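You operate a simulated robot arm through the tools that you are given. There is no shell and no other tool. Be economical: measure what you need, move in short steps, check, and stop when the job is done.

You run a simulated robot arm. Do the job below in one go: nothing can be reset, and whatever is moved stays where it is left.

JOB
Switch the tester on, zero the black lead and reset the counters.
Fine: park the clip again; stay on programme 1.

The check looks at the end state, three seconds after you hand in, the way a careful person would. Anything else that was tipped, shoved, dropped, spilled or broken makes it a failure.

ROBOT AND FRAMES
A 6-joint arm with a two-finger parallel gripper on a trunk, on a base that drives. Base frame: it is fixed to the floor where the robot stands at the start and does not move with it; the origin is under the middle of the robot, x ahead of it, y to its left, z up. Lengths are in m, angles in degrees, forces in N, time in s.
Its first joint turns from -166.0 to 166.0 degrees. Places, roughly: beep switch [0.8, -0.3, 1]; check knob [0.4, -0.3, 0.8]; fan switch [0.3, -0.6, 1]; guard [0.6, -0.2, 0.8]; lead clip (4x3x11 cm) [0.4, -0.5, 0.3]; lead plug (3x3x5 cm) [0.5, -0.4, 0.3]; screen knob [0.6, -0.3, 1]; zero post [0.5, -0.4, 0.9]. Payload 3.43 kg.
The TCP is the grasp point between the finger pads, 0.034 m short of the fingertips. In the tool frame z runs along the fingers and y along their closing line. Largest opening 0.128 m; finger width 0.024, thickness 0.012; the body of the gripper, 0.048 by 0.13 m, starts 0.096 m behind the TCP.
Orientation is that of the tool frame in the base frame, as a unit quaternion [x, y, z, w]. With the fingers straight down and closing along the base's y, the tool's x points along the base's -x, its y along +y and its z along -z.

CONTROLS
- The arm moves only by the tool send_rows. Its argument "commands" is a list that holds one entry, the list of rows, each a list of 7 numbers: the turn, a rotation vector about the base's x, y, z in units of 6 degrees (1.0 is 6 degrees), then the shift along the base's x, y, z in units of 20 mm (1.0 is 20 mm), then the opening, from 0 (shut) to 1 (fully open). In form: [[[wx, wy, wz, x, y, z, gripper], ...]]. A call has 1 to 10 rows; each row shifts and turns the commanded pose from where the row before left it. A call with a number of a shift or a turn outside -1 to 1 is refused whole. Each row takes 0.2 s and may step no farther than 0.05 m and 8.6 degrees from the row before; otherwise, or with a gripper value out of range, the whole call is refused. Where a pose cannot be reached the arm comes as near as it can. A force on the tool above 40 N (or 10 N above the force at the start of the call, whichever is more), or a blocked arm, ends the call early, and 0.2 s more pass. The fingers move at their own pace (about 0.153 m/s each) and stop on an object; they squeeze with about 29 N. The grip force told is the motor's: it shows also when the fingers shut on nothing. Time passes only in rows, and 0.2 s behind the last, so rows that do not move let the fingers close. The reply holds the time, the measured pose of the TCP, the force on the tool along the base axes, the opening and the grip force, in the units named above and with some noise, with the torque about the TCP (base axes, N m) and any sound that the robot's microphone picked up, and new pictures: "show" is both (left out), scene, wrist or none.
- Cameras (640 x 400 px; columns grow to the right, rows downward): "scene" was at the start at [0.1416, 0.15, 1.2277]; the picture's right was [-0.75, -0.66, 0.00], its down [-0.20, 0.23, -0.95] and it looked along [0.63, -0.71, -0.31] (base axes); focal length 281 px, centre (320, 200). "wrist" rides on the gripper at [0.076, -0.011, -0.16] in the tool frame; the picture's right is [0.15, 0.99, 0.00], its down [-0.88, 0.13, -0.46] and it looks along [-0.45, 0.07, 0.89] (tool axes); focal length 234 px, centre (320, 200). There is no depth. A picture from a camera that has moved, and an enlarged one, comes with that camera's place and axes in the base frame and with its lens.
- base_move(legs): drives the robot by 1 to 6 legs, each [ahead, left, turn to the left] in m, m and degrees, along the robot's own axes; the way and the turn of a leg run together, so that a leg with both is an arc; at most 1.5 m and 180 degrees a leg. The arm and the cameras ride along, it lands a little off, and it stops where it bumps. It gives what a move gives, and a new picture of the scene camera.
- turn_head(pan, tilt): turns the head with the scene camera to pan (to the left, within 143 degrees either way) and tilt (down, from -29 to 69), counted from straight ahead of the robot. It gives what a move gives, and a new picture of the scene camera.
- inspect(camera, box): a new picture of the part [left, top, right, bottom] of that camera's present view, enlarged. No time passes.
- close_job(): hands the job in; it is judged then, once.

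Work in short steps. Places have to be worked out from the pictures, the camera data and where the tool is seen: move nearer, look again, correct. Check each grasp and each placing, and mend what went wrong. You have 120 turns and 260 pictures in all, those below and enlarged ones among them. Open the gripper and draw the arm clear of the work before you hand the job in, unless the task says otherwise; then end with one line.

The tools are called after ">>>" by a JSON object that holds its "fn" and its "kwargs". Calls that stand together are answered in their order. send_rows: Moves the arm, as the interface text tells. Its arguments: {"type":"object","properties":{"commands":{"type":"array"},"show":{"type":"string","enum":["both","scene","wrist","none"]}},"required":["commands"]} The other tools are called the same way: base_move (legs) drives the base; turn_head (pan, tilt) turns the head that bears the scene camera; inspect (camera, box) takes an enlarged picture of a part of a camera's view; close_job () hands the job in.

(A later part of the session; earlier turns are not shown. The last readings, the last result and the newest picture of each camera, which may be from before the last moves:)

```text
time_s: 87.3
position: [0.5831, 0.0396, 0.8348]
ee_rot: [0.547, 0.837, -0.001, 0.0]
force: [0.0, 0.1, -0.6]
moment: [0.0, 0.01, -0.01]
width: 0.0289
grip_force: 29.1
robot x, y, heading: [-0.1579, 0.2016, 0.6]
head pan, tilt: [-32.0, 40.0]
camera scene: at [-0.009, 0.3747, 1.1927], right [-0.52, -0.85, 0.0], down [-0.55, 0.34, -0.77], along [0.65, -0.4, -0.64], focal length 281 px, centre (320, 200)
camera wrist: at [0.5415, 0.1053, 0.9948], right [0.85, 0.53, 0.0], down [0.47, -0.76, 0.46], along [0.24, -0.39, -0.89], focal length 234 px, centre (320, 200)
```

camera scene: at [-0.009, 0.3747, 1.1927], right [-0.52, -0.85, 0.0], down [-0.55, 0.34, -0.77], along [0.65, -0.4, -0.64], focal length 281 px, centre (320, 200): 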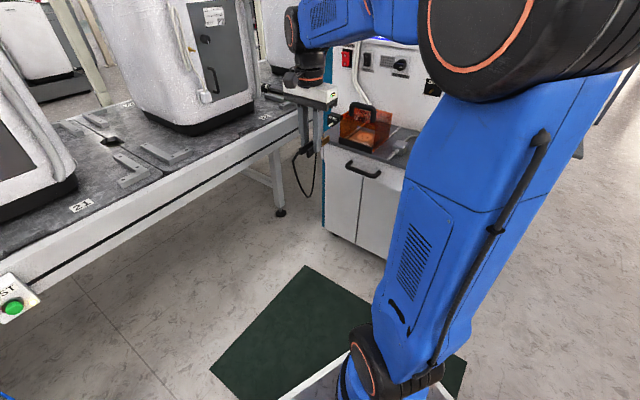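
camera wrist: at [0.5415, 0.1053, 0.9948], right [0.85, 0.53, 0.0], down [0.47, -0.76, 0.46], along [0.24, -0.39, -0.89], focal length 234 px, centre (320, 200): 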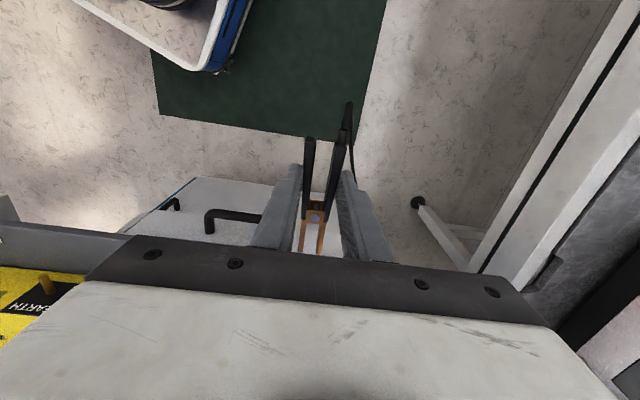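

Clip still firmly held. I check its attitude from the scene camera before approaching ZERO.

>>> {"fn": "inspect", "kwargs": {"camera": "scene", "box": [260, 80, 360, 180]}}

>>> {"fn": "inspect", "kwargs": {"camera": "wrist", "box": [260, 90, 380, 260]}}

```text
4.00 times, centred on (310, 130) of scene
camera zoom: at [-0.009, 0.3747, 1.1927], right [-0.52, -0.85, 0.0], down [-0.55, 0.34, -0.77], along [0.65, -0.4, -0.64], focal length 1125 px, centre (360, 480)
```

zoom: 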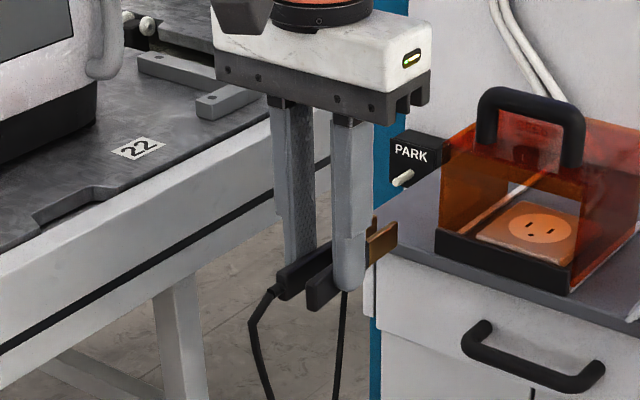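

```text
2.35 times, centred on (320, 175) of wrist
camera zoom: at [0.5415, 0.1053, 0.9948], right [0.85, 0.53, 0.0], down [0.47, -0.76, 0.46], along [0.24, -0.39, -0.89], focal length 551 px, centre (320, 259)
```

zoom: 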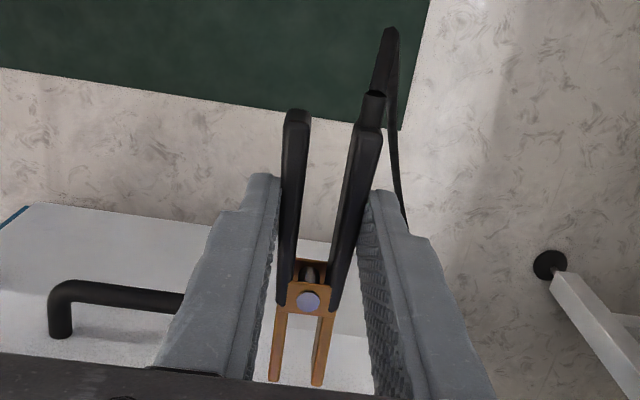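

The clip is level at the fingertips, az -65°, jaw tips 0.074 m ahead of the TCP. Now I turn the head to measure the ZERO pin more precisely.

>>> {"fn": "turn_head", "kwargs": {"pan": -46, "tilt": 18}}

```text
time_s: 88.2
position: [0.5829, 0.0395, 0.8346]
ee_rot: [0.548, 0.836, -0.001, -0.001]
force: [-0.4, -1.2, -1.5]
moment: [-0.01, 0.0, 0.01]
width: 0.029
grip_force: 29.1
robot x, y, heading: [-0.1591, 0.1974, 0.7]
head pan, tilt: [-46.0, 18.0]
camera scene: at [-0.0162, 0.3526, 1.2273], right [-0.71, -0.7, 0.0], down [-0.22, 0.22, -0.95], along [0.67, -0.68, -0.31], focal length 281 px, centre (320, 200)
```

scene: 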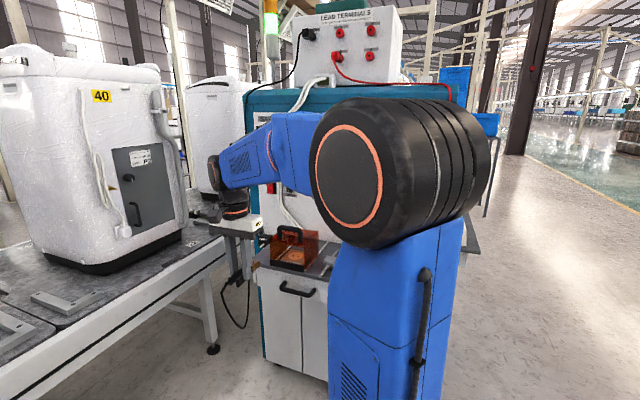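

The elbow hides the post. I swing the arm left (clip held, slow) to get an unobstructed measurement of the ZERO and PARK pins.

>>> {"fn": "send_rows", "kwargs": {"commands": [[[0, 0, 0, -0.4, 0.8, 0.2, 0], [0, 0, 0, -0.4, 0.8, 0.2, 0], [0, 0, 0, -0.4, 0.8, 0.2, 0], [0, 0, 0, -0.4, 0.8, 0.2, 0], [0, 0, 0, -0.4, 0.8, 0.2, 0], [0, 0, 0, -0.4, 0.8, 0.2, 0], [0, 0, 0, -0.4, 0.8, 0.2, 0], [0, 0, 0, -0.4, 0.8, 0.2, 0], [0, 0, 0, -0.4, 0.8, 0.2, 0], [0, 0, 0, -0.4, 0.8, 0.2, 0]]], "show": "none"}}

>>> {"fn": "send_rows", "kwargs": {"commands": [[[0, 0, 0, 0, 0.8, 0.2, 0], [0, 0, 0, 0, 0.8, 0.2, 0], [0, 0, 0, 0, 0.8, 0.2, 0], [0, 0, 0, 0, 0.8, 0.2, 0], [0, 0, 0, 0, 0.8, 0.2, 0], [0, 0, 0, 0, 0.8, 0.2, 0], [0, 0, 0, 0, 0.8, 0.2, 0]]], "show": "scene"}}

```text
time_s: 90.4
position: [0.5024, 0.2003, 0.8755]
ee_rot: [0.548, 0.836, 0.0, -0.001]
force: [0.9, -0.6, -1.7]
moment: [-0.01, 0.0, 0.01]
width: 0.0289
grip_force: 28.8
robot x, y, heading: [-0.161, 0.1949, 0.7]
head pan, tilt: [-46.0, 18.0]
```

```text
time_s: 92.0
position: [0.5043, 0.3117, 0.9019]
ee_rot: [0.548, 0.836, -0.001, 0.0]
force: [-0.4, 0.3, -0.3]
moment: [-0.02, -0.01, 0.01]
width: 0.0288
grip_force: 29.4
robot x, y, heading: [-0.1611, 0.196, 0.4]
head pan, tilt: [-46.0, 18.0]
camera scene: at [-0.0162, 0.3526, 1.2273], right [-0.71, -0.7, 0.0], down [-0.22, 0.22, -0.95], along [0.67, -0.68, -0.31], focal length 281 px, centre (320, 200)
```

scene: 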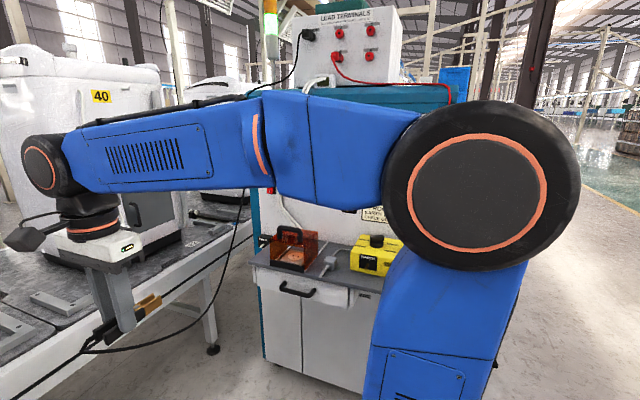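

ZERO is just visible under the forearm; zoom.

>>> {"fn": "inspect", "kwargs": {"camera": "scene", "box": [320, 180, 400, 240]}}

>>> {"fn": "inspect", "kwargs": {"camera": "scene", "box": [240, 210, 340, 280]}}

>>> {"fn": "inspect", "kwargs": {"camera": "scene", "box": [60, 260, 200, 360]}}

```text
6.67 times, centred on (360, 210) of scene
camera zoom: at [-0.0162, 0.3526, 1.2273], right [-0.71, -0.7, 0.0], down [-0.22, 0.22, -0.95], along [0.67, -0.68, -0.31], focal length 1875 px, centre (53, 133)
```

zoom: 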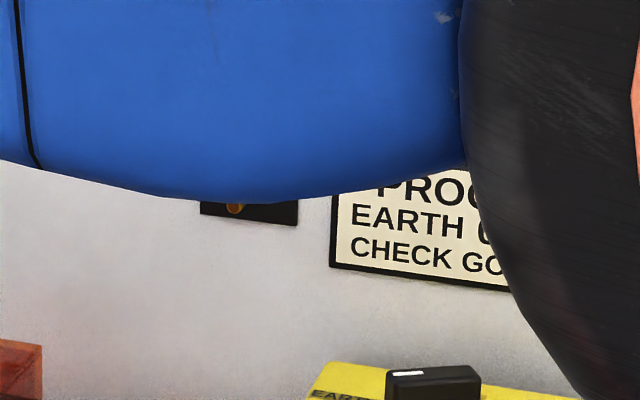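

```text
5.71 times, centred on (290, 245) of scene
camera zoom: at [-0.0162, 0.3526, 1.2273], right [-0.71, -0.7, 0.0], down [-0.22, 0.22, -0.95], along [0.67, -0.68, -0.31], focal length 1607 px, centre (491, -57)
```

zoom: 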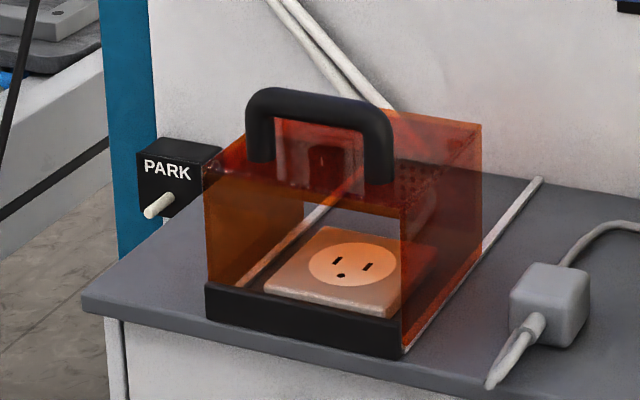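

```text
4.00 times, centred on (130, 310) of scene
camera zoom: at [-0.0162, 0.3526, 1.2273], right [-0.71, -0.7, 0.0], down [-0.22, 0.22, -0.95], along [0.67, -0.68, -0.31], focal length 1125 px, centre (1080, -240)
```

zoom: 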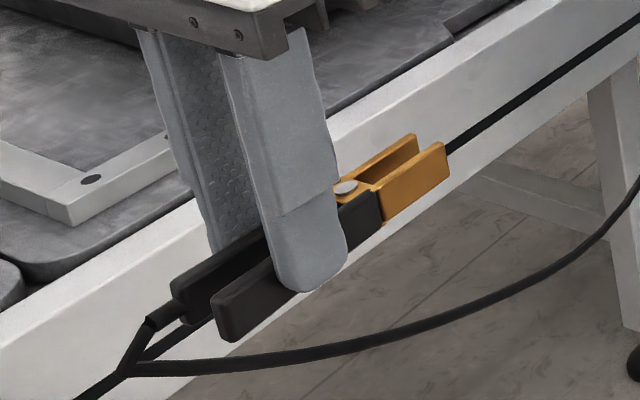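

Good clip view. I raise the arm 8 cm so the forearm clears ZERO.

>>> {"fn": "send_rows", "kwargs": {"commands": [[[0, 0, 0, 0, 0, 0.8, 0], [0, 0, 0, 0, 0, 0.8, 0], [0, 0, 0, 0, 0, 0.8, 0], [0, 0, 0, 0, 0, 0.8, 0], [0, 0, 0, 0, 0, 0.8, 0]]], "show": "none"}}

>>> {"fn": "inspect", "kwargs": {"camera": "scene", "box": [320, 180, 400, 240]}}

```text
time_s: 93.2
position: [0.5029, 0.3121, 0.9819]
ee_rot: [0.548, 0.836, 0.0, -0.001]
force: [0.0, -0.1, 0.1]
moment: [-0.02, 0.0, 0.01]
width: 0.0288
grip_force: 29.6
robot x, y, heading: [-0.1596, 0.1997, 0.4]
head pan, tilt: [-46.0, 18.0]
```

```text
6.67 times, centred on (360, 210) of scene
camera zoom: at [-0.0162, 0.3526, 1.2273], right [-0.71, -0.7, 0.0], down [-0.22, 0.22, -0.95], along [0.67, -0.68, -0.31], focal length 1875 px, centre (53, 133)
```

zoom: 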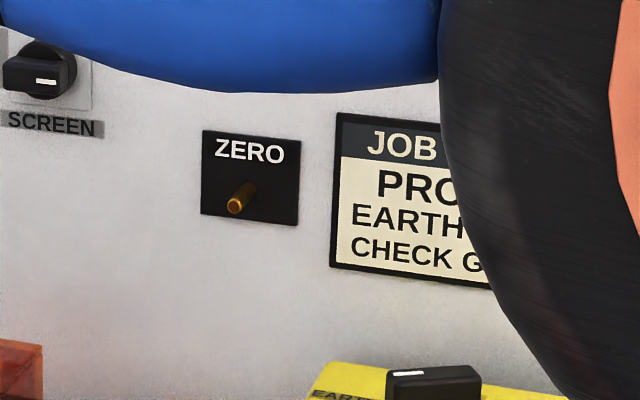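

ZERO pin base ≈(0.5455,-0.3627,0.904), pin 27 mm long; PARK cross-check agrees to 2 mm. Clip centre is 29.5 mm below the TCP. I go to a pre-pose 10 cm in front of ZERO, correcting yaw -2°.

>>> {"fn": "send_rows", "kwargs": {"commands": [[[0, 0, -0.07, 0, -0.5, 0.1, 0], [0, 0, -0.07, 0, -0.8, 0.1, 0], [0, 0, -0.07, 0, -0.9, 0.1, 0], [0, 0, -0.07, 0, -0.9, 0.1, 0], [0, 0, -0.07, 0, -0.9, 0.1, 0], [0, 0, 0, 0, -0.9, 0.1, 0], [0, 0, 0, 0, -0.9, 0.1, 0], [0, 0, 0, 0, -0.9, 0.1, 0], [0, 0, 0, 0, -0.9, 0.1, 0], [0, 0, 0, 0, -0.9, 0.1, 0]]], "show": "none"}}

>>> {"fn": "send_rows", "kwargs": {"commands": [[[0, 0, 0, 0, -0.9, 0, 0], [0, 0, 0, 0, -0.9, 0, 0], [0, 0, 0, 0, -0.9, 0, 0], [0, 0, 0, 0, -0.9, 0, 0], [0, 0, 0, 0, -0.9, 0, 0], [0, 0, 0, 0, -0.9, 0, 0], [0, 0, 0, -0.2, -0.9, 0, 0], [0, 0, 0, -0.3, -0.9, 0, 0], [0, 0, 0, -0.4, -0.9, 0, 0], [0, 0, 0, -0.4, -0.8, 0, 0]]]}}

```text
time_s: 95.4
position: [0.5024, 0.1394, 1.0013]
ee_rot: [0.564, 0.826, 0.0, -0.001]
force: [-1.1, -0.2, -0.9]
moment: [0.02, 0.0, -0.02]
width: 0.0289
grip_force: 28.9
robot x, y, heading: [-0.1627, 0.1992, 0.5]
head pan, tilt: [-46.0, 18.0]
```

```text
time_s: 97.6
position: [0.4749, -0.036, 1.0036]
ee_rot: [0.564, 0.826, -0.001, -0.001]
force: [-0.3, -0.4, -1.1]
moment: [0.04, -0.01, -0.01]
width: 0.029
grip_force: 29.1
robot x, y, heading: [-0.1598, 0.1988, 0.4]
head pan, tilt: [-46.0, 18.0]
camera scene: at [-0.0163, 0.3526, 1.2273], right [-0.71, -0.7, 0.0], down [-0.22, 0.22, -0.95], along [0.67, -0.68, -0.31], focal length 281 px, centre (320, 200)
camera wrist: at [0.436, 0.0312, 1.1639], right [0.87, 0.5, 0.0], down [0.44, -0.77, 0.46], along [0.23, -0.4, -0.89], focal length 234 px, centre (320, 200)
```

scene: 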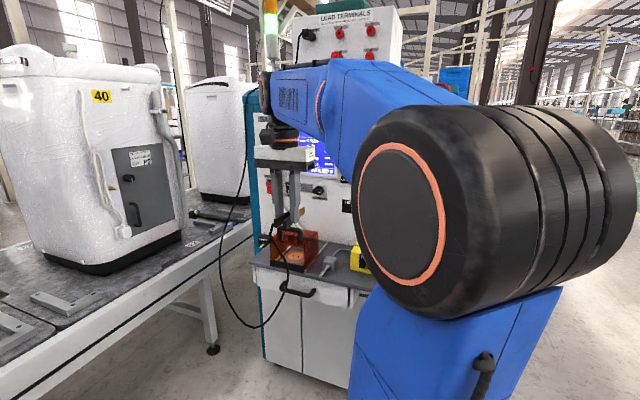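
wrist: 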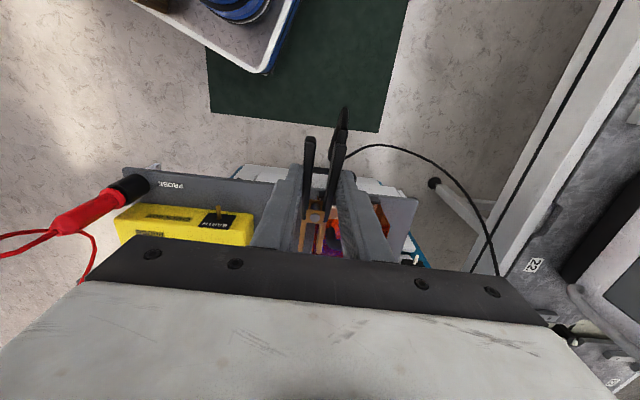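

Aligned (clip az ≈ -67.4°). I move to the pre-pose, then check.

>>> {"fn": "send_rows", "kwargs": {"commands": [[[0, 0, 0, 0, -0.8, 0, 0], [0, 0, 0, 0, -0.9, 0, 0], [0, 0, 0, 0, -0.9, 0, 0], [0, 0, 0, 0, -0.9, -0.2, 0], [0, 0, 0, 0, -0.9, -0.3, 0], [0, 0, 0, 0, -0.9, -0.5, 0], [0, 0, 0, 0.1, -0.9, -0.7, 0], [0, 0, 0, 0, -0.9, -0.9, 0], [0, 0, 0, 0, -0.9, -0.9, 0], [0, 0, 0, 0, 0, 0, 0]]]}}

>>> {"fn": "inspect", "kwargs": {"camera": "scene", "box": [240, 130, 380, 280]}}

>>> {"fn": "inspect", "kwargs": {"camera": "wrist", "box": [220, 90, 420, 260]}}

```text
time_s: 99.8
position: [0.4801, -0.1979, 0.9306]
ee_rot: [0.563, 0.826, 0.0, 0.0]
force: [0.7, -0.1, -0.6]
moment: [-0.02, 0.02, 0.01]
width: 0.0288
grip_force: 28.9
robot x, y, heading: [-0.1599, 0.1968, 0.4]
head pan, tilt: [-46.0, 18.0]
camera scene: at [-0.0162, 0.3526, 1.2273], right [-0.71, -0.7, 0.0], down [-0.22, 0.22, -0.95], along [0.67, -0.68, -0.31], focal length 281 px, centre (320, 200)
camera wrist: at [0.4411, -0.1295, 1.0918], right [0.87, 0.5, 0.0], down [0.44, -0.77, 0.46], along [0.23, -0.4, -0.89], focal length 234 px, centre (320, 200)
```

scene: 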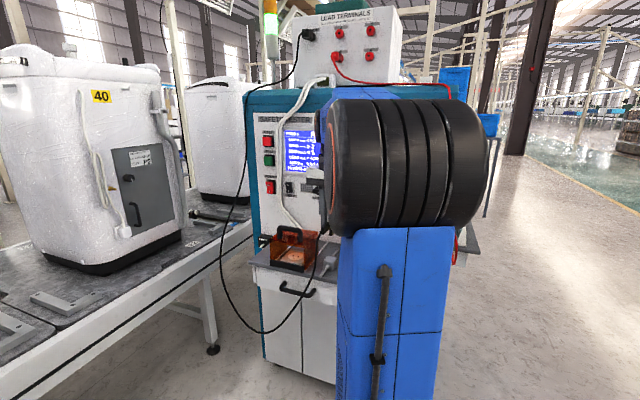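
wrist: 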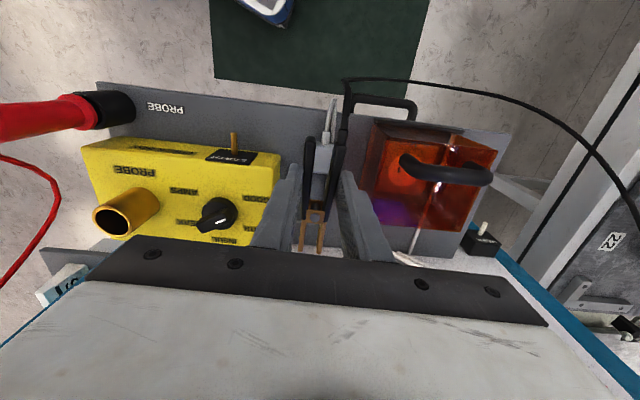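

```text
2.67 times, centred on (310, 205) of scene
camera zoom: at [-0.0162, 0.3526, 1.2273], right [-0.71, -0.7, 0.0], down [-0.22, 0.22, -0.95], along [0.67, -0.68, -0.31], focal length 750 px, centre (347, 187)
```

zoom: 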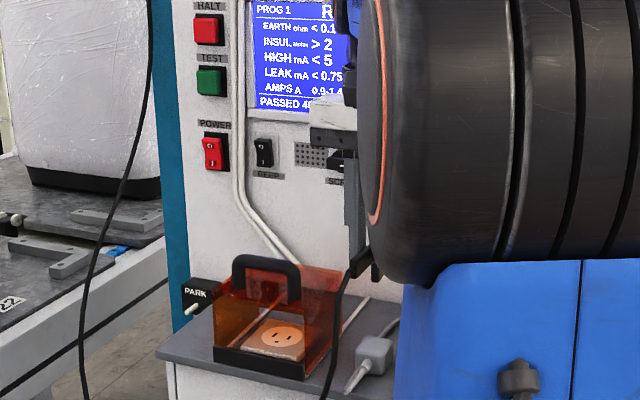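

```text
2.35 times, centred on (320, 175) of wrist
camera zoom: at [0.4411, -0.1295, 1.0918], right [0.87, 0.5, 0.0], down [0.44, -0.77, 0.46], along [0.23, -0.4, -0.89], focal length 551 px, centre (320, 259)
```

zoom: 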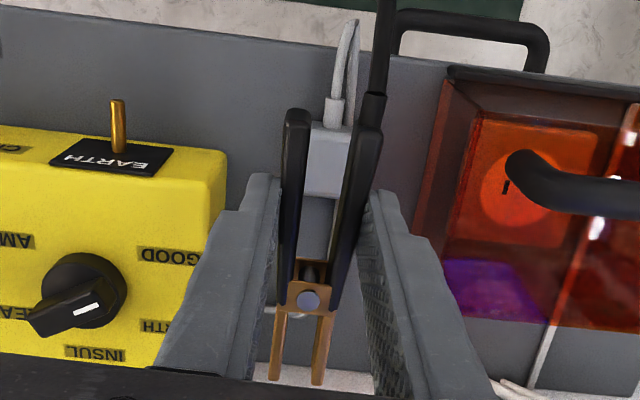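

Offset check: TCP is 0.177 out, 3.5 mm left, 2.5 mm low. I correct and advance 7 cm, so the jaw tips reach the pin end.

>>> {"fn": "send_rows", "kwargs": {"commands": [[[0, 0, 0, -0.16, -0.07, 0.13, 0], [0, 0, 0, 0.195, -0.46, 0, 0], [0, 0, 0, 0.195, -0.46, 0, 0], [0, 0, 0, 0.195, -0.46, 0, 0], [0, 0, 0, 0.195, -0.46, 0, 0], [0, 0, 0, 0.195, -0.46, 0, 0], [0, 0, 0, 0.195, -0.46, 0, 0], [0, 0, 0, 0.195, -0.46, 0, 0], [0, 0, 0, 0, 0, 0, 0]]]}}

```text
time_s: 101.8
position: [0.5049, -0.2627, 0.9341]
ee_rot: [0.563, 0.826, -0.001, -0.001]
force: [0.6, 0.2, -1.2]
moment: [-0.01, -0.01, -0.02]
width: 0.029
grip_force: 28.6
robot x, y, heading: [-0.1593, 0.2021, 0.1]
head pan, tilt: [-46.0, 18.0]
camera scene: at [-0.0162, 0.3525, 1.2273], right [-0.71, -0.7, 0.0], down [-0.22, 0.22, -0.95], along [0.67, -0.68, -0.31], focal length 281 px, centre (320, 200)
camera wrist: at [0.4656, -0.1943, 1.0947], right [0.87, 0.5, 0.0], down [0.44, -0.77, 0.46], along [0.23, -0.4, -0.89], focal length 234 px, centre (320, 200)
```

scene: 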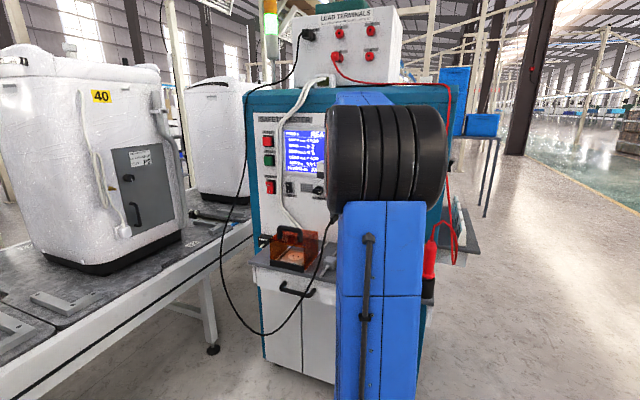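
wrist: 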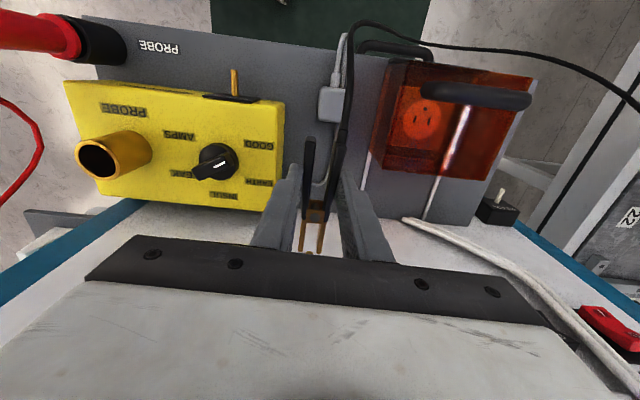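

A brass tip seems visible between the jaws; zoom.

>>> {"fn": "inspect", "kwargs": {"camera": "wrist", "box": [280, 195, 350, 265]}}

```text
5.71 times, centred on (315, 230) of wrist
camera zoom: at [0.4656, -0.1943, 1.0947], right [0.87, 0.5, 0.0], down [0.44, -0.77, 0.46], along [0.23, -0.4, -0.89], focal length 1338 px, centre (349, 29)
```

zoom: 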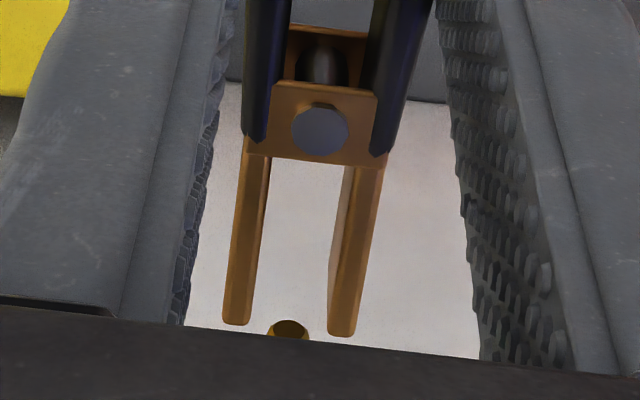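

The pin is centred between the jaws. I slide the clip on, in small steps.

>>> {"fn": "send_rows", "kwargs": {"commands": [[[0, 0, 0, 0.117, -0.276, 0, 0], [0, 0, 0, 0.117, -0.276, 0, 0], [0, 0, 0, 0.117, -0.276, 0, 0], [0, 0, 0, 0.117, -0.276, 0, 0], [0, 0, 0, 0, 0, 0, 0]]], "show": "wrist"}}

>>> {"fn": "inspect", "kwargs": {"camera": "wrist", "box": [280, 195, 350, 265]}}

```text
time_s: 103.0
position: [0.5135, -0.2834, 0.9356]
ee_rot: [0.564, 0.826, -0.001, 0.0]
force: [-0.8, 0.3, -1.6]
moment: [-0.03, 0.0, -0.01]
width: 0.0291
grip_force: 28.5
robot x, y, heading: [-0.1616, 0.201, 0.5]
head pan, tilt: [-46.0, 18.0]
camera wrist: at [0.4747, -0.2161, 1.0948], right [0.87, 0.5, 0.0], down [0.44, -0.77, 0.46], along [0.23, -0.4, -0.89], focal length 234 px, centre (320, 200)
```

wrist: 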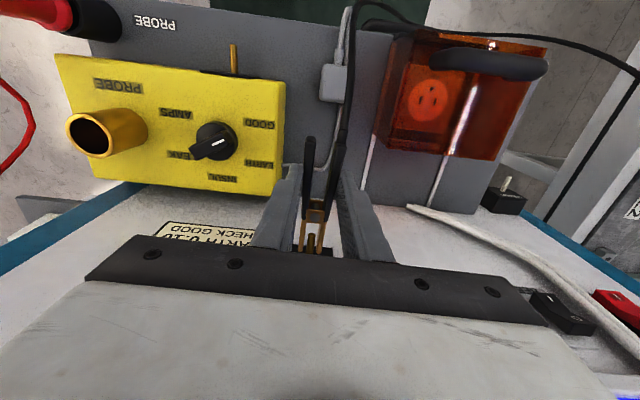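

```text
5.71 times, centred on (315, 230) of wrist
camera zoom: at [0.4747, -0.2161, 1.0948], right [0.87, 0.5, 0.0], down [0.44, -0.77, 0.46], along [0.23, -0.4, -0.89], focal length 1338 px, centre (349, 29)
```

zoom: 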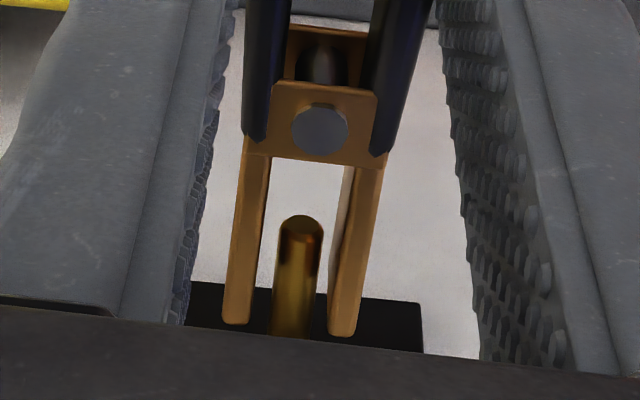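

Half inserted; parked state had the pin end almost at the pivot plate, so 7 mm more.

>>> {"fn": "send_rows", "kwargs": {"commands": [[[0, 0, 0, 0.07, -0.16, 0, 0], [0, 0, 0, 0.07, -0.16, 0, 0], [0, 0, 0, 0, 0, 0, 0]]], "show": "none"}}

>>> {"fn": "inspect", "kwargs": {"camera": "wrist", "box": [280, 195, 350, 265]}}

```text
time_s: 103.8
position: [0.5145, -0.291, 0.9343]
ee_rot: [0.564, 0.826, 0.0, 0.0]
force: [0.3, 1.7, -0.3]
moment: [-0.01, 0.01, 0.0]
width: 0.0288
grip_force: 29.1
robot x, y, heading: [-0.1624, 0.1952, 0.3]
head pan, tilt: [-46.0, 18.0]
```

```text
5.71 times, centred on (315, 230) of wrist
camera zoom: at [0.4762, -0.2226, 1.0943], right [0.87, 0.5, 0.0], down [0.44, -0.77, 0.46], along [0.23, -0.4, -0.89], focal length 1338 px, centre (349, 29)
```

zoom: 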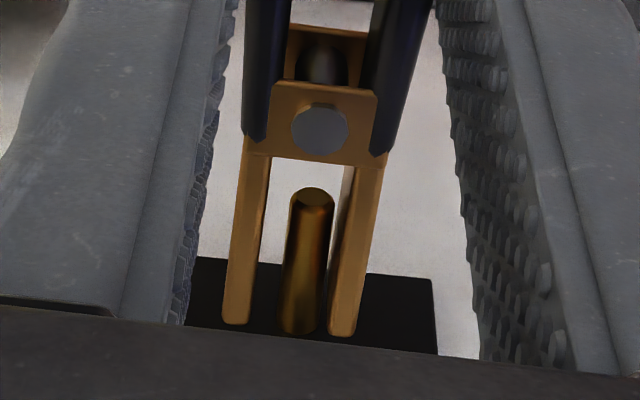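

Nearly home; pin slightly right of centre. I nudge 2 mm right, 2 mm deeper, then check.

>>> {"fn": "send_rows", "kwargs": {"commands": [[[0, 0, 0, 0.09, 0.04, 0, 0], [0, 0, 0, 0.04, -0.1, 0, 0], [0, 0, 0, 0, 0, 0, 0]]], "show": "none"}}

>>> {"fn": "inspect", "kwargs": {"camera": "wrist", "box": [280, 195, 350, 265]}}

```text
time_s: 104.6
position: [0.5184, -0.2911, 0.9333]
ee_rot: [0.564, 0.826, -0.001, -0.001]
force: [0.1, 0.0, -1.3]
moment: [0.0, 0.0, 0.04]
width: 0.0291
grip_force: 29.0
robot x, y, heading: [-0.1618, 0.1956, 0.3]
head pan, tilt: [-46.0, 18.0]
```

```text
5.71 times, centred on (315, 230) of wrist
camera zoom: at [0.479, -0.2239, 1.0941], right [0.87, 0.5, 0.0], down [0.44, -0.77, 0.46], along [0.23, -0.4, -0.89], focal length 1338 px, centre (349, 29)
```

zoom: 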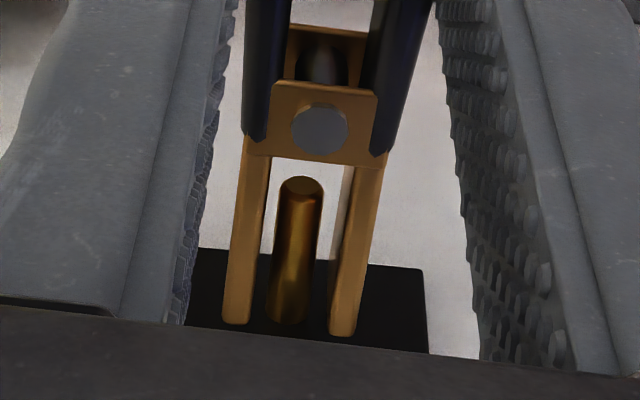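

Well seated and centred. I release slowly and see whether the clip stays.

>>> {"fn": "send_rows", "kwargs": {"commands": [[[0, 0, 0, 0, 0, 0, 0.27], [0, 0, 0, 0, 0, 0, 0.35], [0, 0, 0, 0, 0, 0, 0.45], [0, 0, 0, 0, 0, 0, 0.45]]], "show": "wrist"}}

>>> {"fn": "inspect", "kwargs": {"camera": "wrist", "box": [250, 125, 390, 265]}}

```text
time_s: 105.6
position: [0.5174, -0.2921, 0.9337]
ee_rot: [0.563, 0.826, 0.0, 0.0]
force: [-0.4, 0.6, 0.1]
moment: [-0.01, 0.0, 0.01]
width: 0.0576
grip_force: 0.1
robot x, y, heading: [-0.1595, 0.1987, 0.2]
head pan, tilt: [-46.0, 18.0]
camera wrist: at [0.4789, -0.2239, 1.0942], right [0.87, 0.5, 0.0], down [0.44, -0.77, 0.46], along [0.23, -0.4, -0.89], focal length 234 px, centre (320, 200)
```

wrist: 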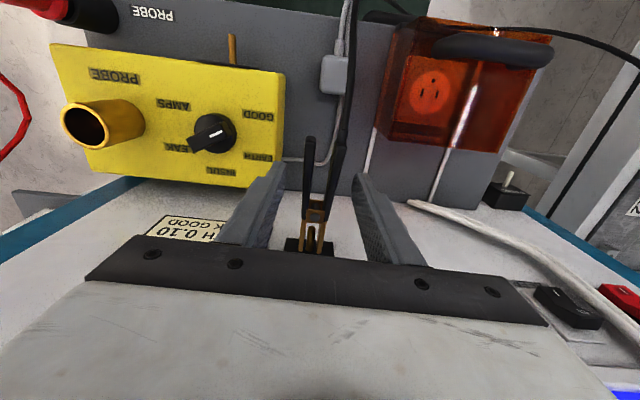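

```text
2.86 times, centred on (320, 195) of wrist
camera zoom: at [0.4789, -0.2239, 1.0942], right [0.87, 0.5, 0.0], down [0.44, -0.77, 0.46], along [0.23, -0.4, -0.89], focal length 669 px, centre (320, 214)
```

zoom: 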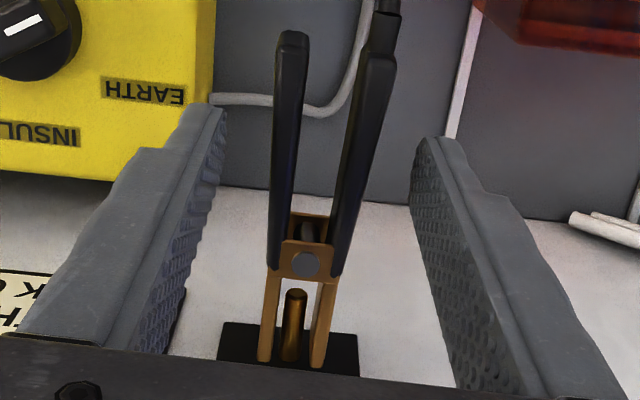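

The clip stays on ZERO by itself. I lift straight off, then back away and pitch the tool up for pressing keys.

>>> {"fn": "send_rows", "kwargs": {"commands": [[[0, 0, 0, 0, 0, 0.5, 0.45], [0, 0, 0, 0, 0, 0.8, 0.45], [0, 0, 0, 0, 0, 1, 0.45], [0, 0, 0, 0, 0, 1, 0.45], [0, 0, 0, -0.2, 0.46, 1, 0.45], [0, 0, 0, -0.39, 0.92, 0.7, 0.45], [0, 0, 0, -0.39, 0.92, 0, 0], [0, 0, 0, -0.39, 0.92, 0, 0], [0, 0, 0, -0.39, 0.92, 0, 0], [0, 0, 0, 0, 0, 0, 0]]]}}

>>> {"fn": "inspect", "kwargs": {"camera": "wrist", "box": [220, 120, 420, 260]}}

```text
time_s: 107.8
position: [0.4817, -0.2078, 1.0353]
ee_rot: [0.563, 0.826, -0.001, 0.0]
force: [-0.4, -0.5, -0.3]
moment: [0.02, 0.02, 0.03]
width: 0.0
grip_force: 29.1
robot x, y, heading: [-0.1617, 0.1995, 0.2]
head pan, tilt: [-46.0, 18.0]
camera scene: at [-0.0162, 0.3525, 1.2273], right [-0.71, -0.7, 0.0], down [-0.22, 0.22, -0.95], along [0.67, -0.68, -0.31], focal length 281 px, centre (320, 200)
camera wrist: at [0.4425, -0.1408, 1.1961], right [0.87, 0.5, 0.0], down [0.44, -0.77, 0.46], along [0.23, -0.4, -0.89], focal length 234 px, centre (320, 200)
```

scene: 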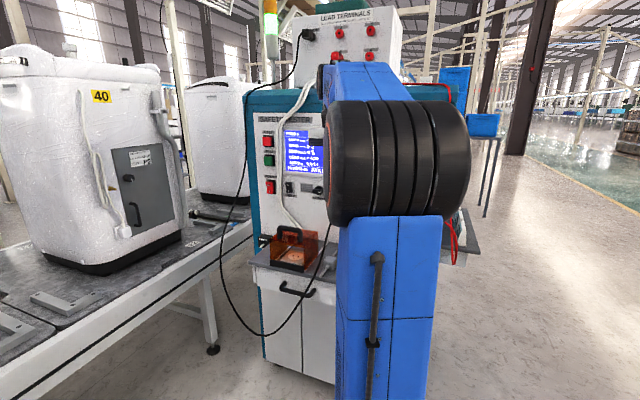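
wrist: 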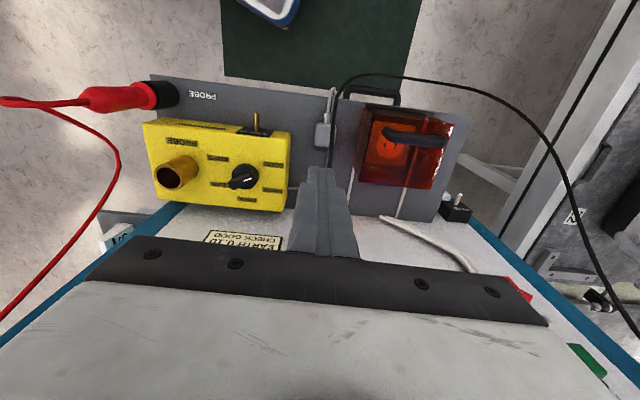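

```text
2.86 times, centred on (320, 190) of wrist
camera zoom: at [0.4425, -0.1408, 1.1961], right [0.87, 0.5, 0.0], down [0.44, -0.77, 0.46], along [0.23, -0.4, -0.89], focal length 669 px, centre (320, 229)
```

zoom: 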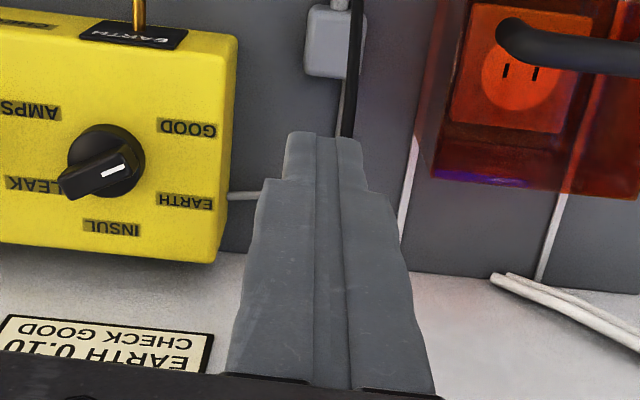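

Now pitch up 54°, rising slightly.

>>> {"fn": "send_rows", "kwargs": {"commands": [[[-0.921, -0.389, 0, -0.1, 0.23, 0.3, 0], [-0.921, -0.389, 0, -0.1, 0.23, 0.3, 0], [-0.921, -0.389, 0, 0, 0, 0.3, 0], [-0.921, -0.389, 0, 0, 0, 0.3, 0], [-0.921, -0.389, 0, 0, 0, 0.3, 0], [-0.921, -0.389, 0, 0, 0, 0, 0], [-0.921, -0.389, 0, 0, 0, 0, 0], [-0.921, -0.389, 0, 0, 0, 0, 0], [-0.921, -0.389, 0, 0, 0, 0, 0]]]}}

>>> {"fn": "inspect", "kwargs": {"camera": "wrist", "box": [160, 60, 480, 260]}}

```text
time_s: 109.8
position: [0.4785, -0.1986, 1.0643]
ee_rot: [0.502, 0.735, -0.247, 0.382]
force: [0.8, -0.5, 0.0]
moment: [0.0, 0.0, -0.02]
width: 0.0
grip_force: 28.6
robot x, y, heading: [-0.1586, 0.1963, 0.5]
head pan, tilt: [-46.0, 18.0]
camera scene: at [-0.0162, 0.3526, 1.2273], right [-0.71, -0.7, 0.0], down [-0.22, 0.22, -0.95], along [0.67, -0.68, -0.31], focal length 281 px, centre (320, 200)
camera wrist: at [0.4021, -0.041, 1.0968], right [0.89, 0.45, -0.1], down [0.16, -0.1, 0.98], along [0.43, -0.89, -0.16], focal length 234 px, centre (320, 200)
```

scene: 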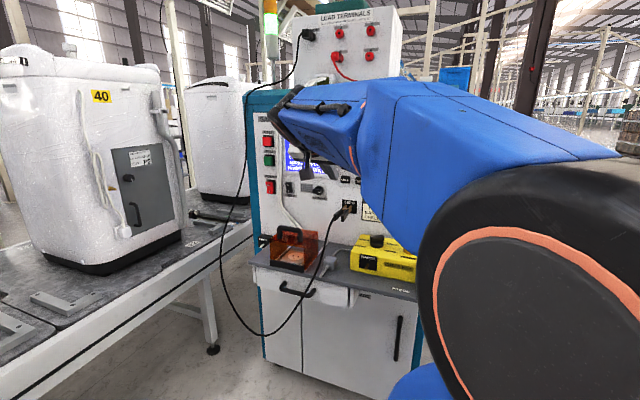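
wrist: 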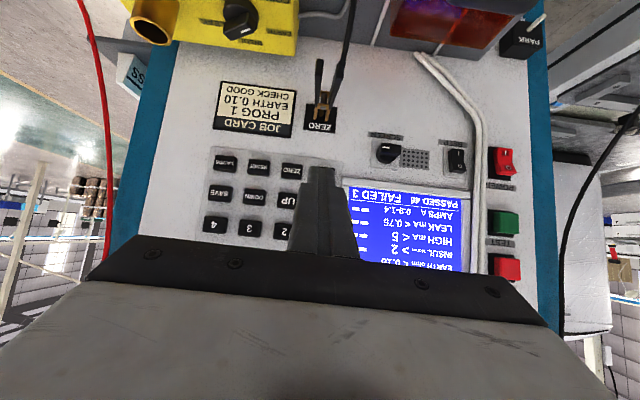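

```text
2.00 times, centred on (320, 160) of wrist
camera zoom: at [0.4021, -0.041, 1.0968], right [0.89, 0.45, -0.1], down [0.16, -0.1, 0.98], along [0.43, -0.89, -0.16], focal length 468 px, centre (320, 280)
```

zoom: 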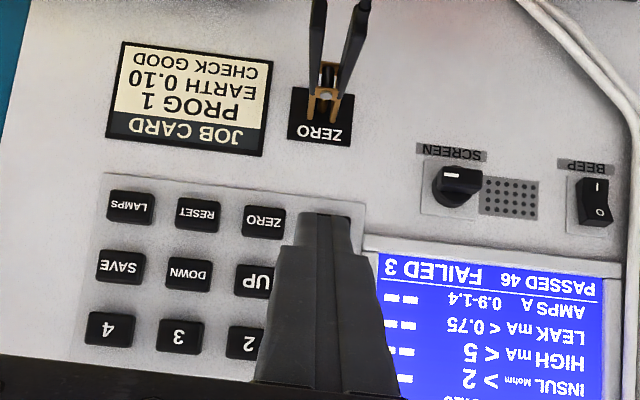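

ZERO key re-measured at (0.510,-0.3665,1.005). I line the fingertip up 5 cm in front of it.

>>> {"fn": "send_rows", "kwargs": {"commands": [[[0, 0, 0, 0, -0.5, -0.5, 0], [0, 0, 0, 0, -0.8, -0.5, 0], [0, 0, 0, 0, -0.8, -0.5, 0], [0, 0, 0, 0, -0.8, -0.5, 0], [0, 0, 0, 0, -0.8, -0.45, 0], [0, 0, 0, -0.05, -0.8, 0, 0], [0, 0, 0, 0, 0, 0, 0]]], "show": "wrist"}}

>>> {"fn": "inspect", "kwargs": {"camera": "wrist", "box": [240, 60, 420, 240]}}

```text
time_s: 111.4
position: [0.478, -0.2906, 1.0156]
ee_rot: [0.503, 0.735, -0.248, 0.381]
force: [0.5, -0.7, -0.1]
moment: [0.0, -0.03, 0.0]
width: 0.0
grip_force: 29.5
robot x, y, heading: [-0.1608, 0.1949, 0.4]
head pan, tilt: [-46.0, 18.0]
camera wrist: at [0.4014, -0.1324, 1.049], right [0.89, 0.45, -0.1], down [0.16, -0.1, 0.98], along [0.43, -0.89, -0.16], focal length 234 px, centre (320, 200)
```

wrist: 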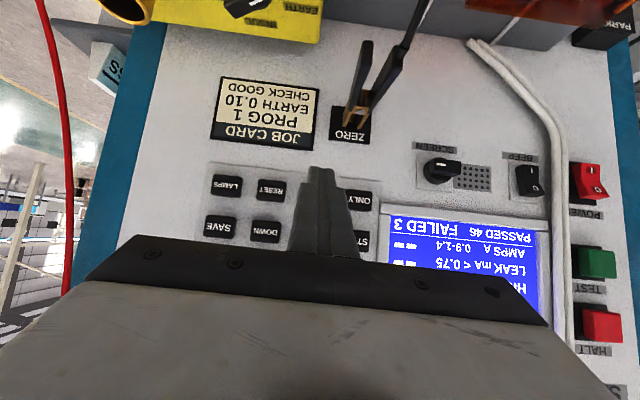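

```text
2.22 times, centred on (330, 150) of wrist
camera zoom: at [0.4014, -0.1324, 1.049], right [0.89, 0.45, -0.1], down [0.16, -0.1, 0.98], along [0.43, -0.89, -0.16], focal length 520 px, centre (298, 311)
```

zoom: 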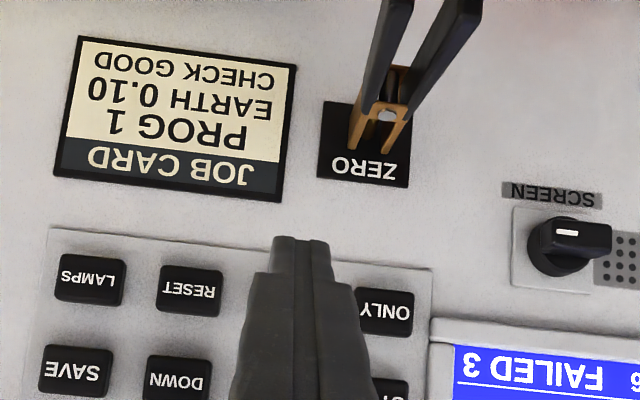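

Lateral alignment is within 1 mm. I press ZERO.

>>> {"fn": "send_rows", "kwargs": {"commands": [[[0, 0, 0, 0.195, -0.46, 0, 0], [0, 0, 0, 0.195, -0.46, 0, 0], [0, 0, 0, 0.195, -0.46, 0, 0], [0, 0, 0, 0.14, -0.32, 0, 0], [0, 0, 0, 0.06, -0.14, 0, 0], [0, 0, 0, 0.06, -0.14, 0, 0], [0, 0, 0, 0.06, -0.14, 0, 0]]], "show": "wrist"}}

```text
time_s: 113.0
position: [0.4967, -0.3333, 1.0158]
ee_rot: [0.502, 0.736, -0.247, 0.381]
force: [0.6, 0.4, -0.4]
moment: [-0.02, 0.0, -0.02]
width: 0.0002
grip_force: 29.1
robot x, y, heading: [-0.157, 0.1964, 0.5]
head pan, tilt: [-46.0, 18.0]
camera wrist: at [0.419, -0.1741, 1.0482], right [0.89, 0.45, -0.1], down [0.16, -0.1, 0.98], along [0.43, -0.89, -0.16], focal length 234 px, centre (320, 200)
```

wrist: 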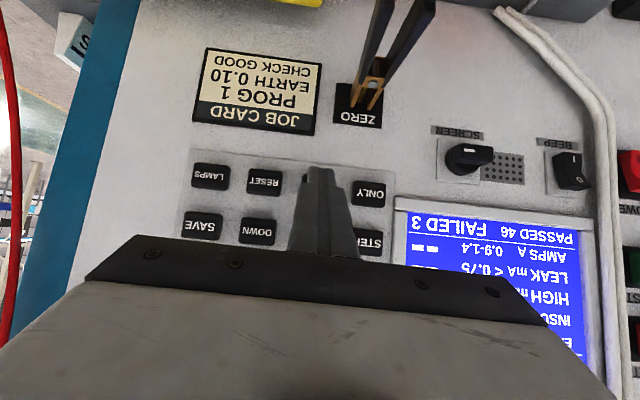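

No contact yet; a few more small steps forward.

>>> {"fn": "send_rows", "kwargs": {"commands": [[[0, 0, 0, 0.06, -0.14, 0, 0], [0, 0, 0, 0.06, -0.14, 0, 0], [0, 0, 0, 0.06, -0.14, 0, 0], [0, 0, 0, 0.06, -0.14, 0, 0], [0, 0, 0, 0, 0, 0, 0], [0, 0, 0, 0, 0, 0, 0]]], "show": "wrist"}}

```text
time_s: 114.4
position: [0.4995, -0.3433, 1.0155]
ee_rot: [0.502, 0.736, -0.247, 0.381]
force: [0.3, 4.3, 0.2]
moment: [0.06, -0.02, 0.06]
width: 0.0003
grip_force: 28.8
robot x, y, heading: [-0.1602, 0.1965, 0.4]
head pan, tilt: [-46.0, 18.0]
heard: click
camera wrist: at [0.4228, -0.1851, 1.0481], right [0.89, 0.45, -0.1], down [0.16, -0.1, 0.98], along [0.43, -0.89, -0.16], focal length 234 px, centre (320, 200)
```

wrist: 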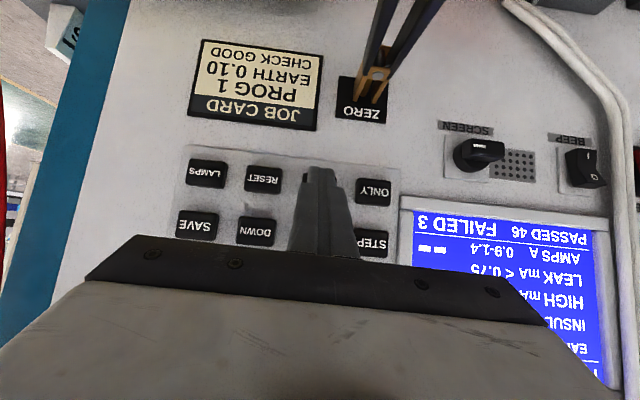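

Heard a click. I back off and look at the screen.

>>> {"fn": "send_rows", "kwargs": {"commands": [[[0, 0, 0, -0.1, 0.23, 0, 0], [0, 0, 0, -0.39, 0.92, 0, 0], [0, 0, 0, -0.39, 0.92, 0, 0], [0, 0, 0, -0.39, 0.92, 0, 0], [0, 0, 0, -0.39, 0.92, 0.5, 0], [0, 0, 0, -0.39, 0.92, 0.5, 0]]]}}

>>> {"fn": "inspect", "kwargs": {"camera": "wrist", "box": [180, 20, 560, 270]}}

>>> {"fn": "inspect", "kwargs": {"camera": "scene", "box": [240, 100, 400, 240]}}

```text
time_s: 115.8
position: [0.4574, -0.2461, 1.0344]
ee_rot: [0.502, 0.736, -0.247, 0.381]
force: [-0.1, -0.1, -0.3]
moment: [-0.01, 0.02, -0.04]
width: 0.0001
grip_force: 28.4
robot x, y, heading: [-0.1594, 0.1994, 0.3]
head pan, tilt: [-46.0, 18.0]
camera scene: at [-0.0161, 0.3525, 1.2273], right [-0.71, -0.7, 0.0], down [-0.22, 0.22, -0.95], along [0.67, -0.68, -0.31], focal length 281 px, centre (320, 200)
camera wrist: at [0.3815, -0.0886, 1.0672], right [0.89, 0.45, -0.1], down [0.16, -0.1, 0.98], along [0.43, -0.89, -0.16], focal length 234 px, centre (320, 200)
```

scene: 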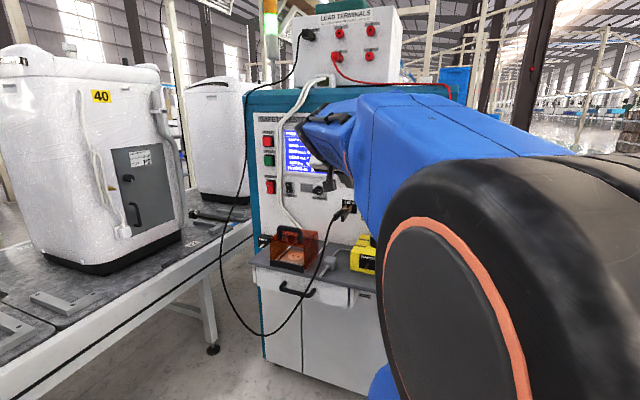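
wrist: 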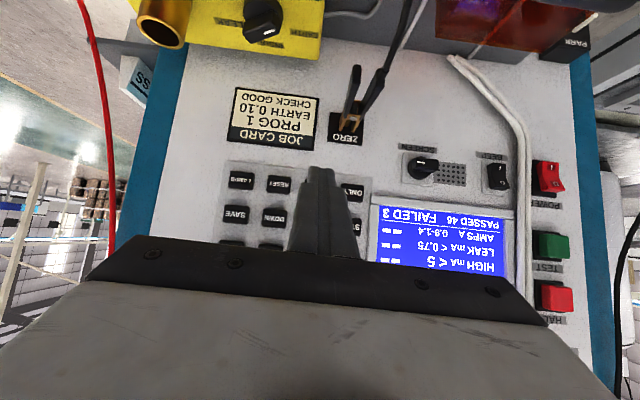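

```text
1.60 times, centred on (370, 145) of wrist
camera zoom: at [0.3815, -0.0886, 1.0672], right [0.89, 0.45, -0.1], down [0.16, -0.1, 0.98], along [0.43, -0.89, -0.16], focal length 375 px, centre (240, 288)
```

zoom: 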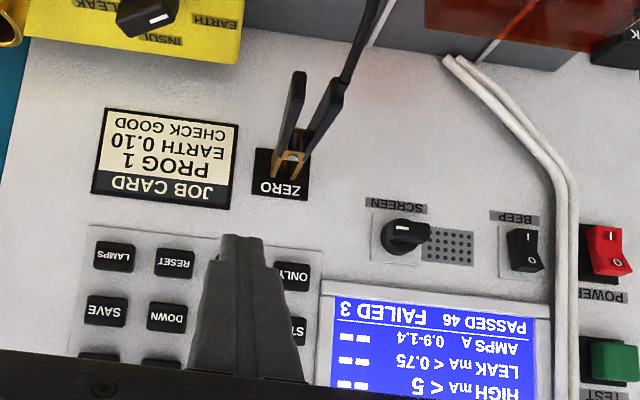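

```text
2.86 times, centred on (320, 170) of scene
camera zoom: at [-0.0161, 0.3525, 1.2273], right [-0.71, -0.7, 0.0], down [-0.22, 0.22, -0.95], along [0.67, -0.68, -0.31], focal length 803 px, centre (320, 286)
```

zoom: 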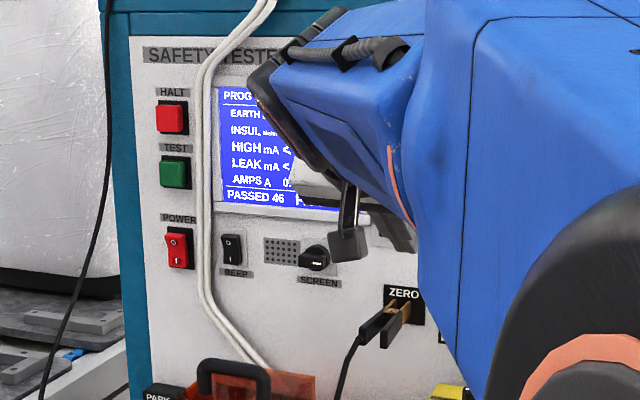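

The top of the screen is hidden. I back away and shift right to read it fully.

>>> {"fn": "send_rows", "kwargs": {"commands": [[[0, 0, 0, -0.9, 0.4, 0.3, 0], [0, 0, 0, -0.9, 0.4, 0.3, 0], [0, 0, 0, -0.9, 0.4, 0.5, 0], [0, 0, 0, -0.6, 0.8, 0.5, 0], [0, 0, 0, -0.4, 0.8, 0.5, 0], [0, 0, 0, 0, 0.8, 0.5, 0]]]}}

>>> {"fn": "inspect", "kwargs": {"camera": "wrist", "box": [220, 40, 520, 260]}}

```text
time_s: 117.2
position: [0.3857, -0.1753, 1.0875]
ee_rot: [0.502, 0.736, -0.247, 0.381]
force: [-0.6, 0.3, -0.1]
moment: [0.01, -0.01, 0.01]
width: 0.0001
grip_force: 29.2
robot x, y, heading: [-0.1603, 0.1984, 0.5]
head pan, tilt: [-46.0, 18.0]
camera scene: at [-0.0162, 0.3526, 1.2273], right [-0.71, -0.7, 0.0], down [-0.22, 0.22, -0.95], along [0.67, -0.68, -0.31], focal length 281 px, centre (320, 200)
camera wrist: at [0.309, -0.0179, 1.1202], right [0.89, 0.45, -0.1], down [0.16, -0.1, 0.98], along [0.43, -0.89, -0.16], focal length 234 px, centre (320, 200)
```

scene: 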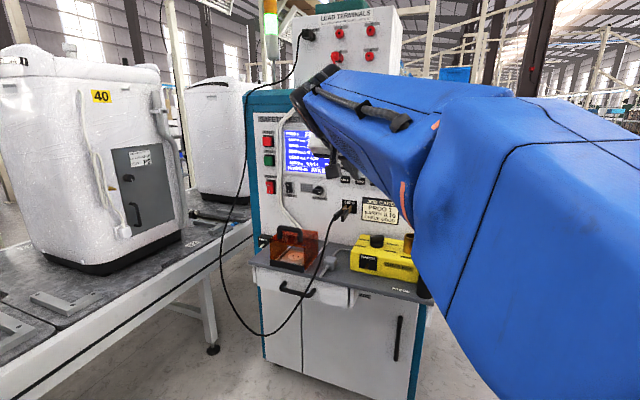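
wrist: 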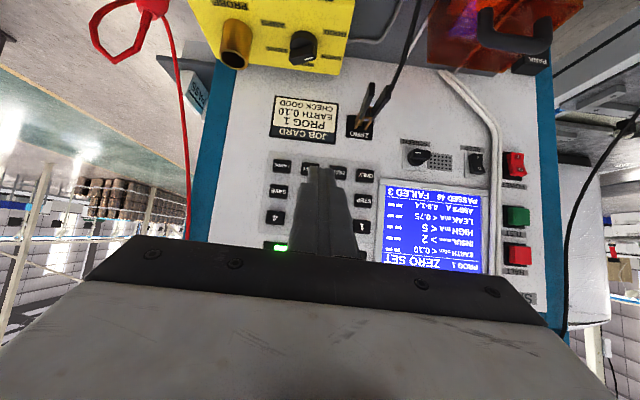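

```text
1.82 times, centred on (370, 150) of wrist
camera zoom: at [0.309, -0.0179, 1.1202], right [0.89, 0.45, -0.1], down [0.16, -0.1, 0.98], along [0.43, -0.89, -0.16], focal length 426 px, centre (229, 291)
```

zoom: 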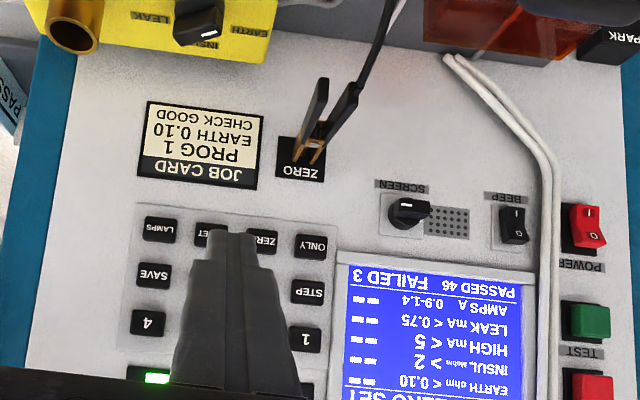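

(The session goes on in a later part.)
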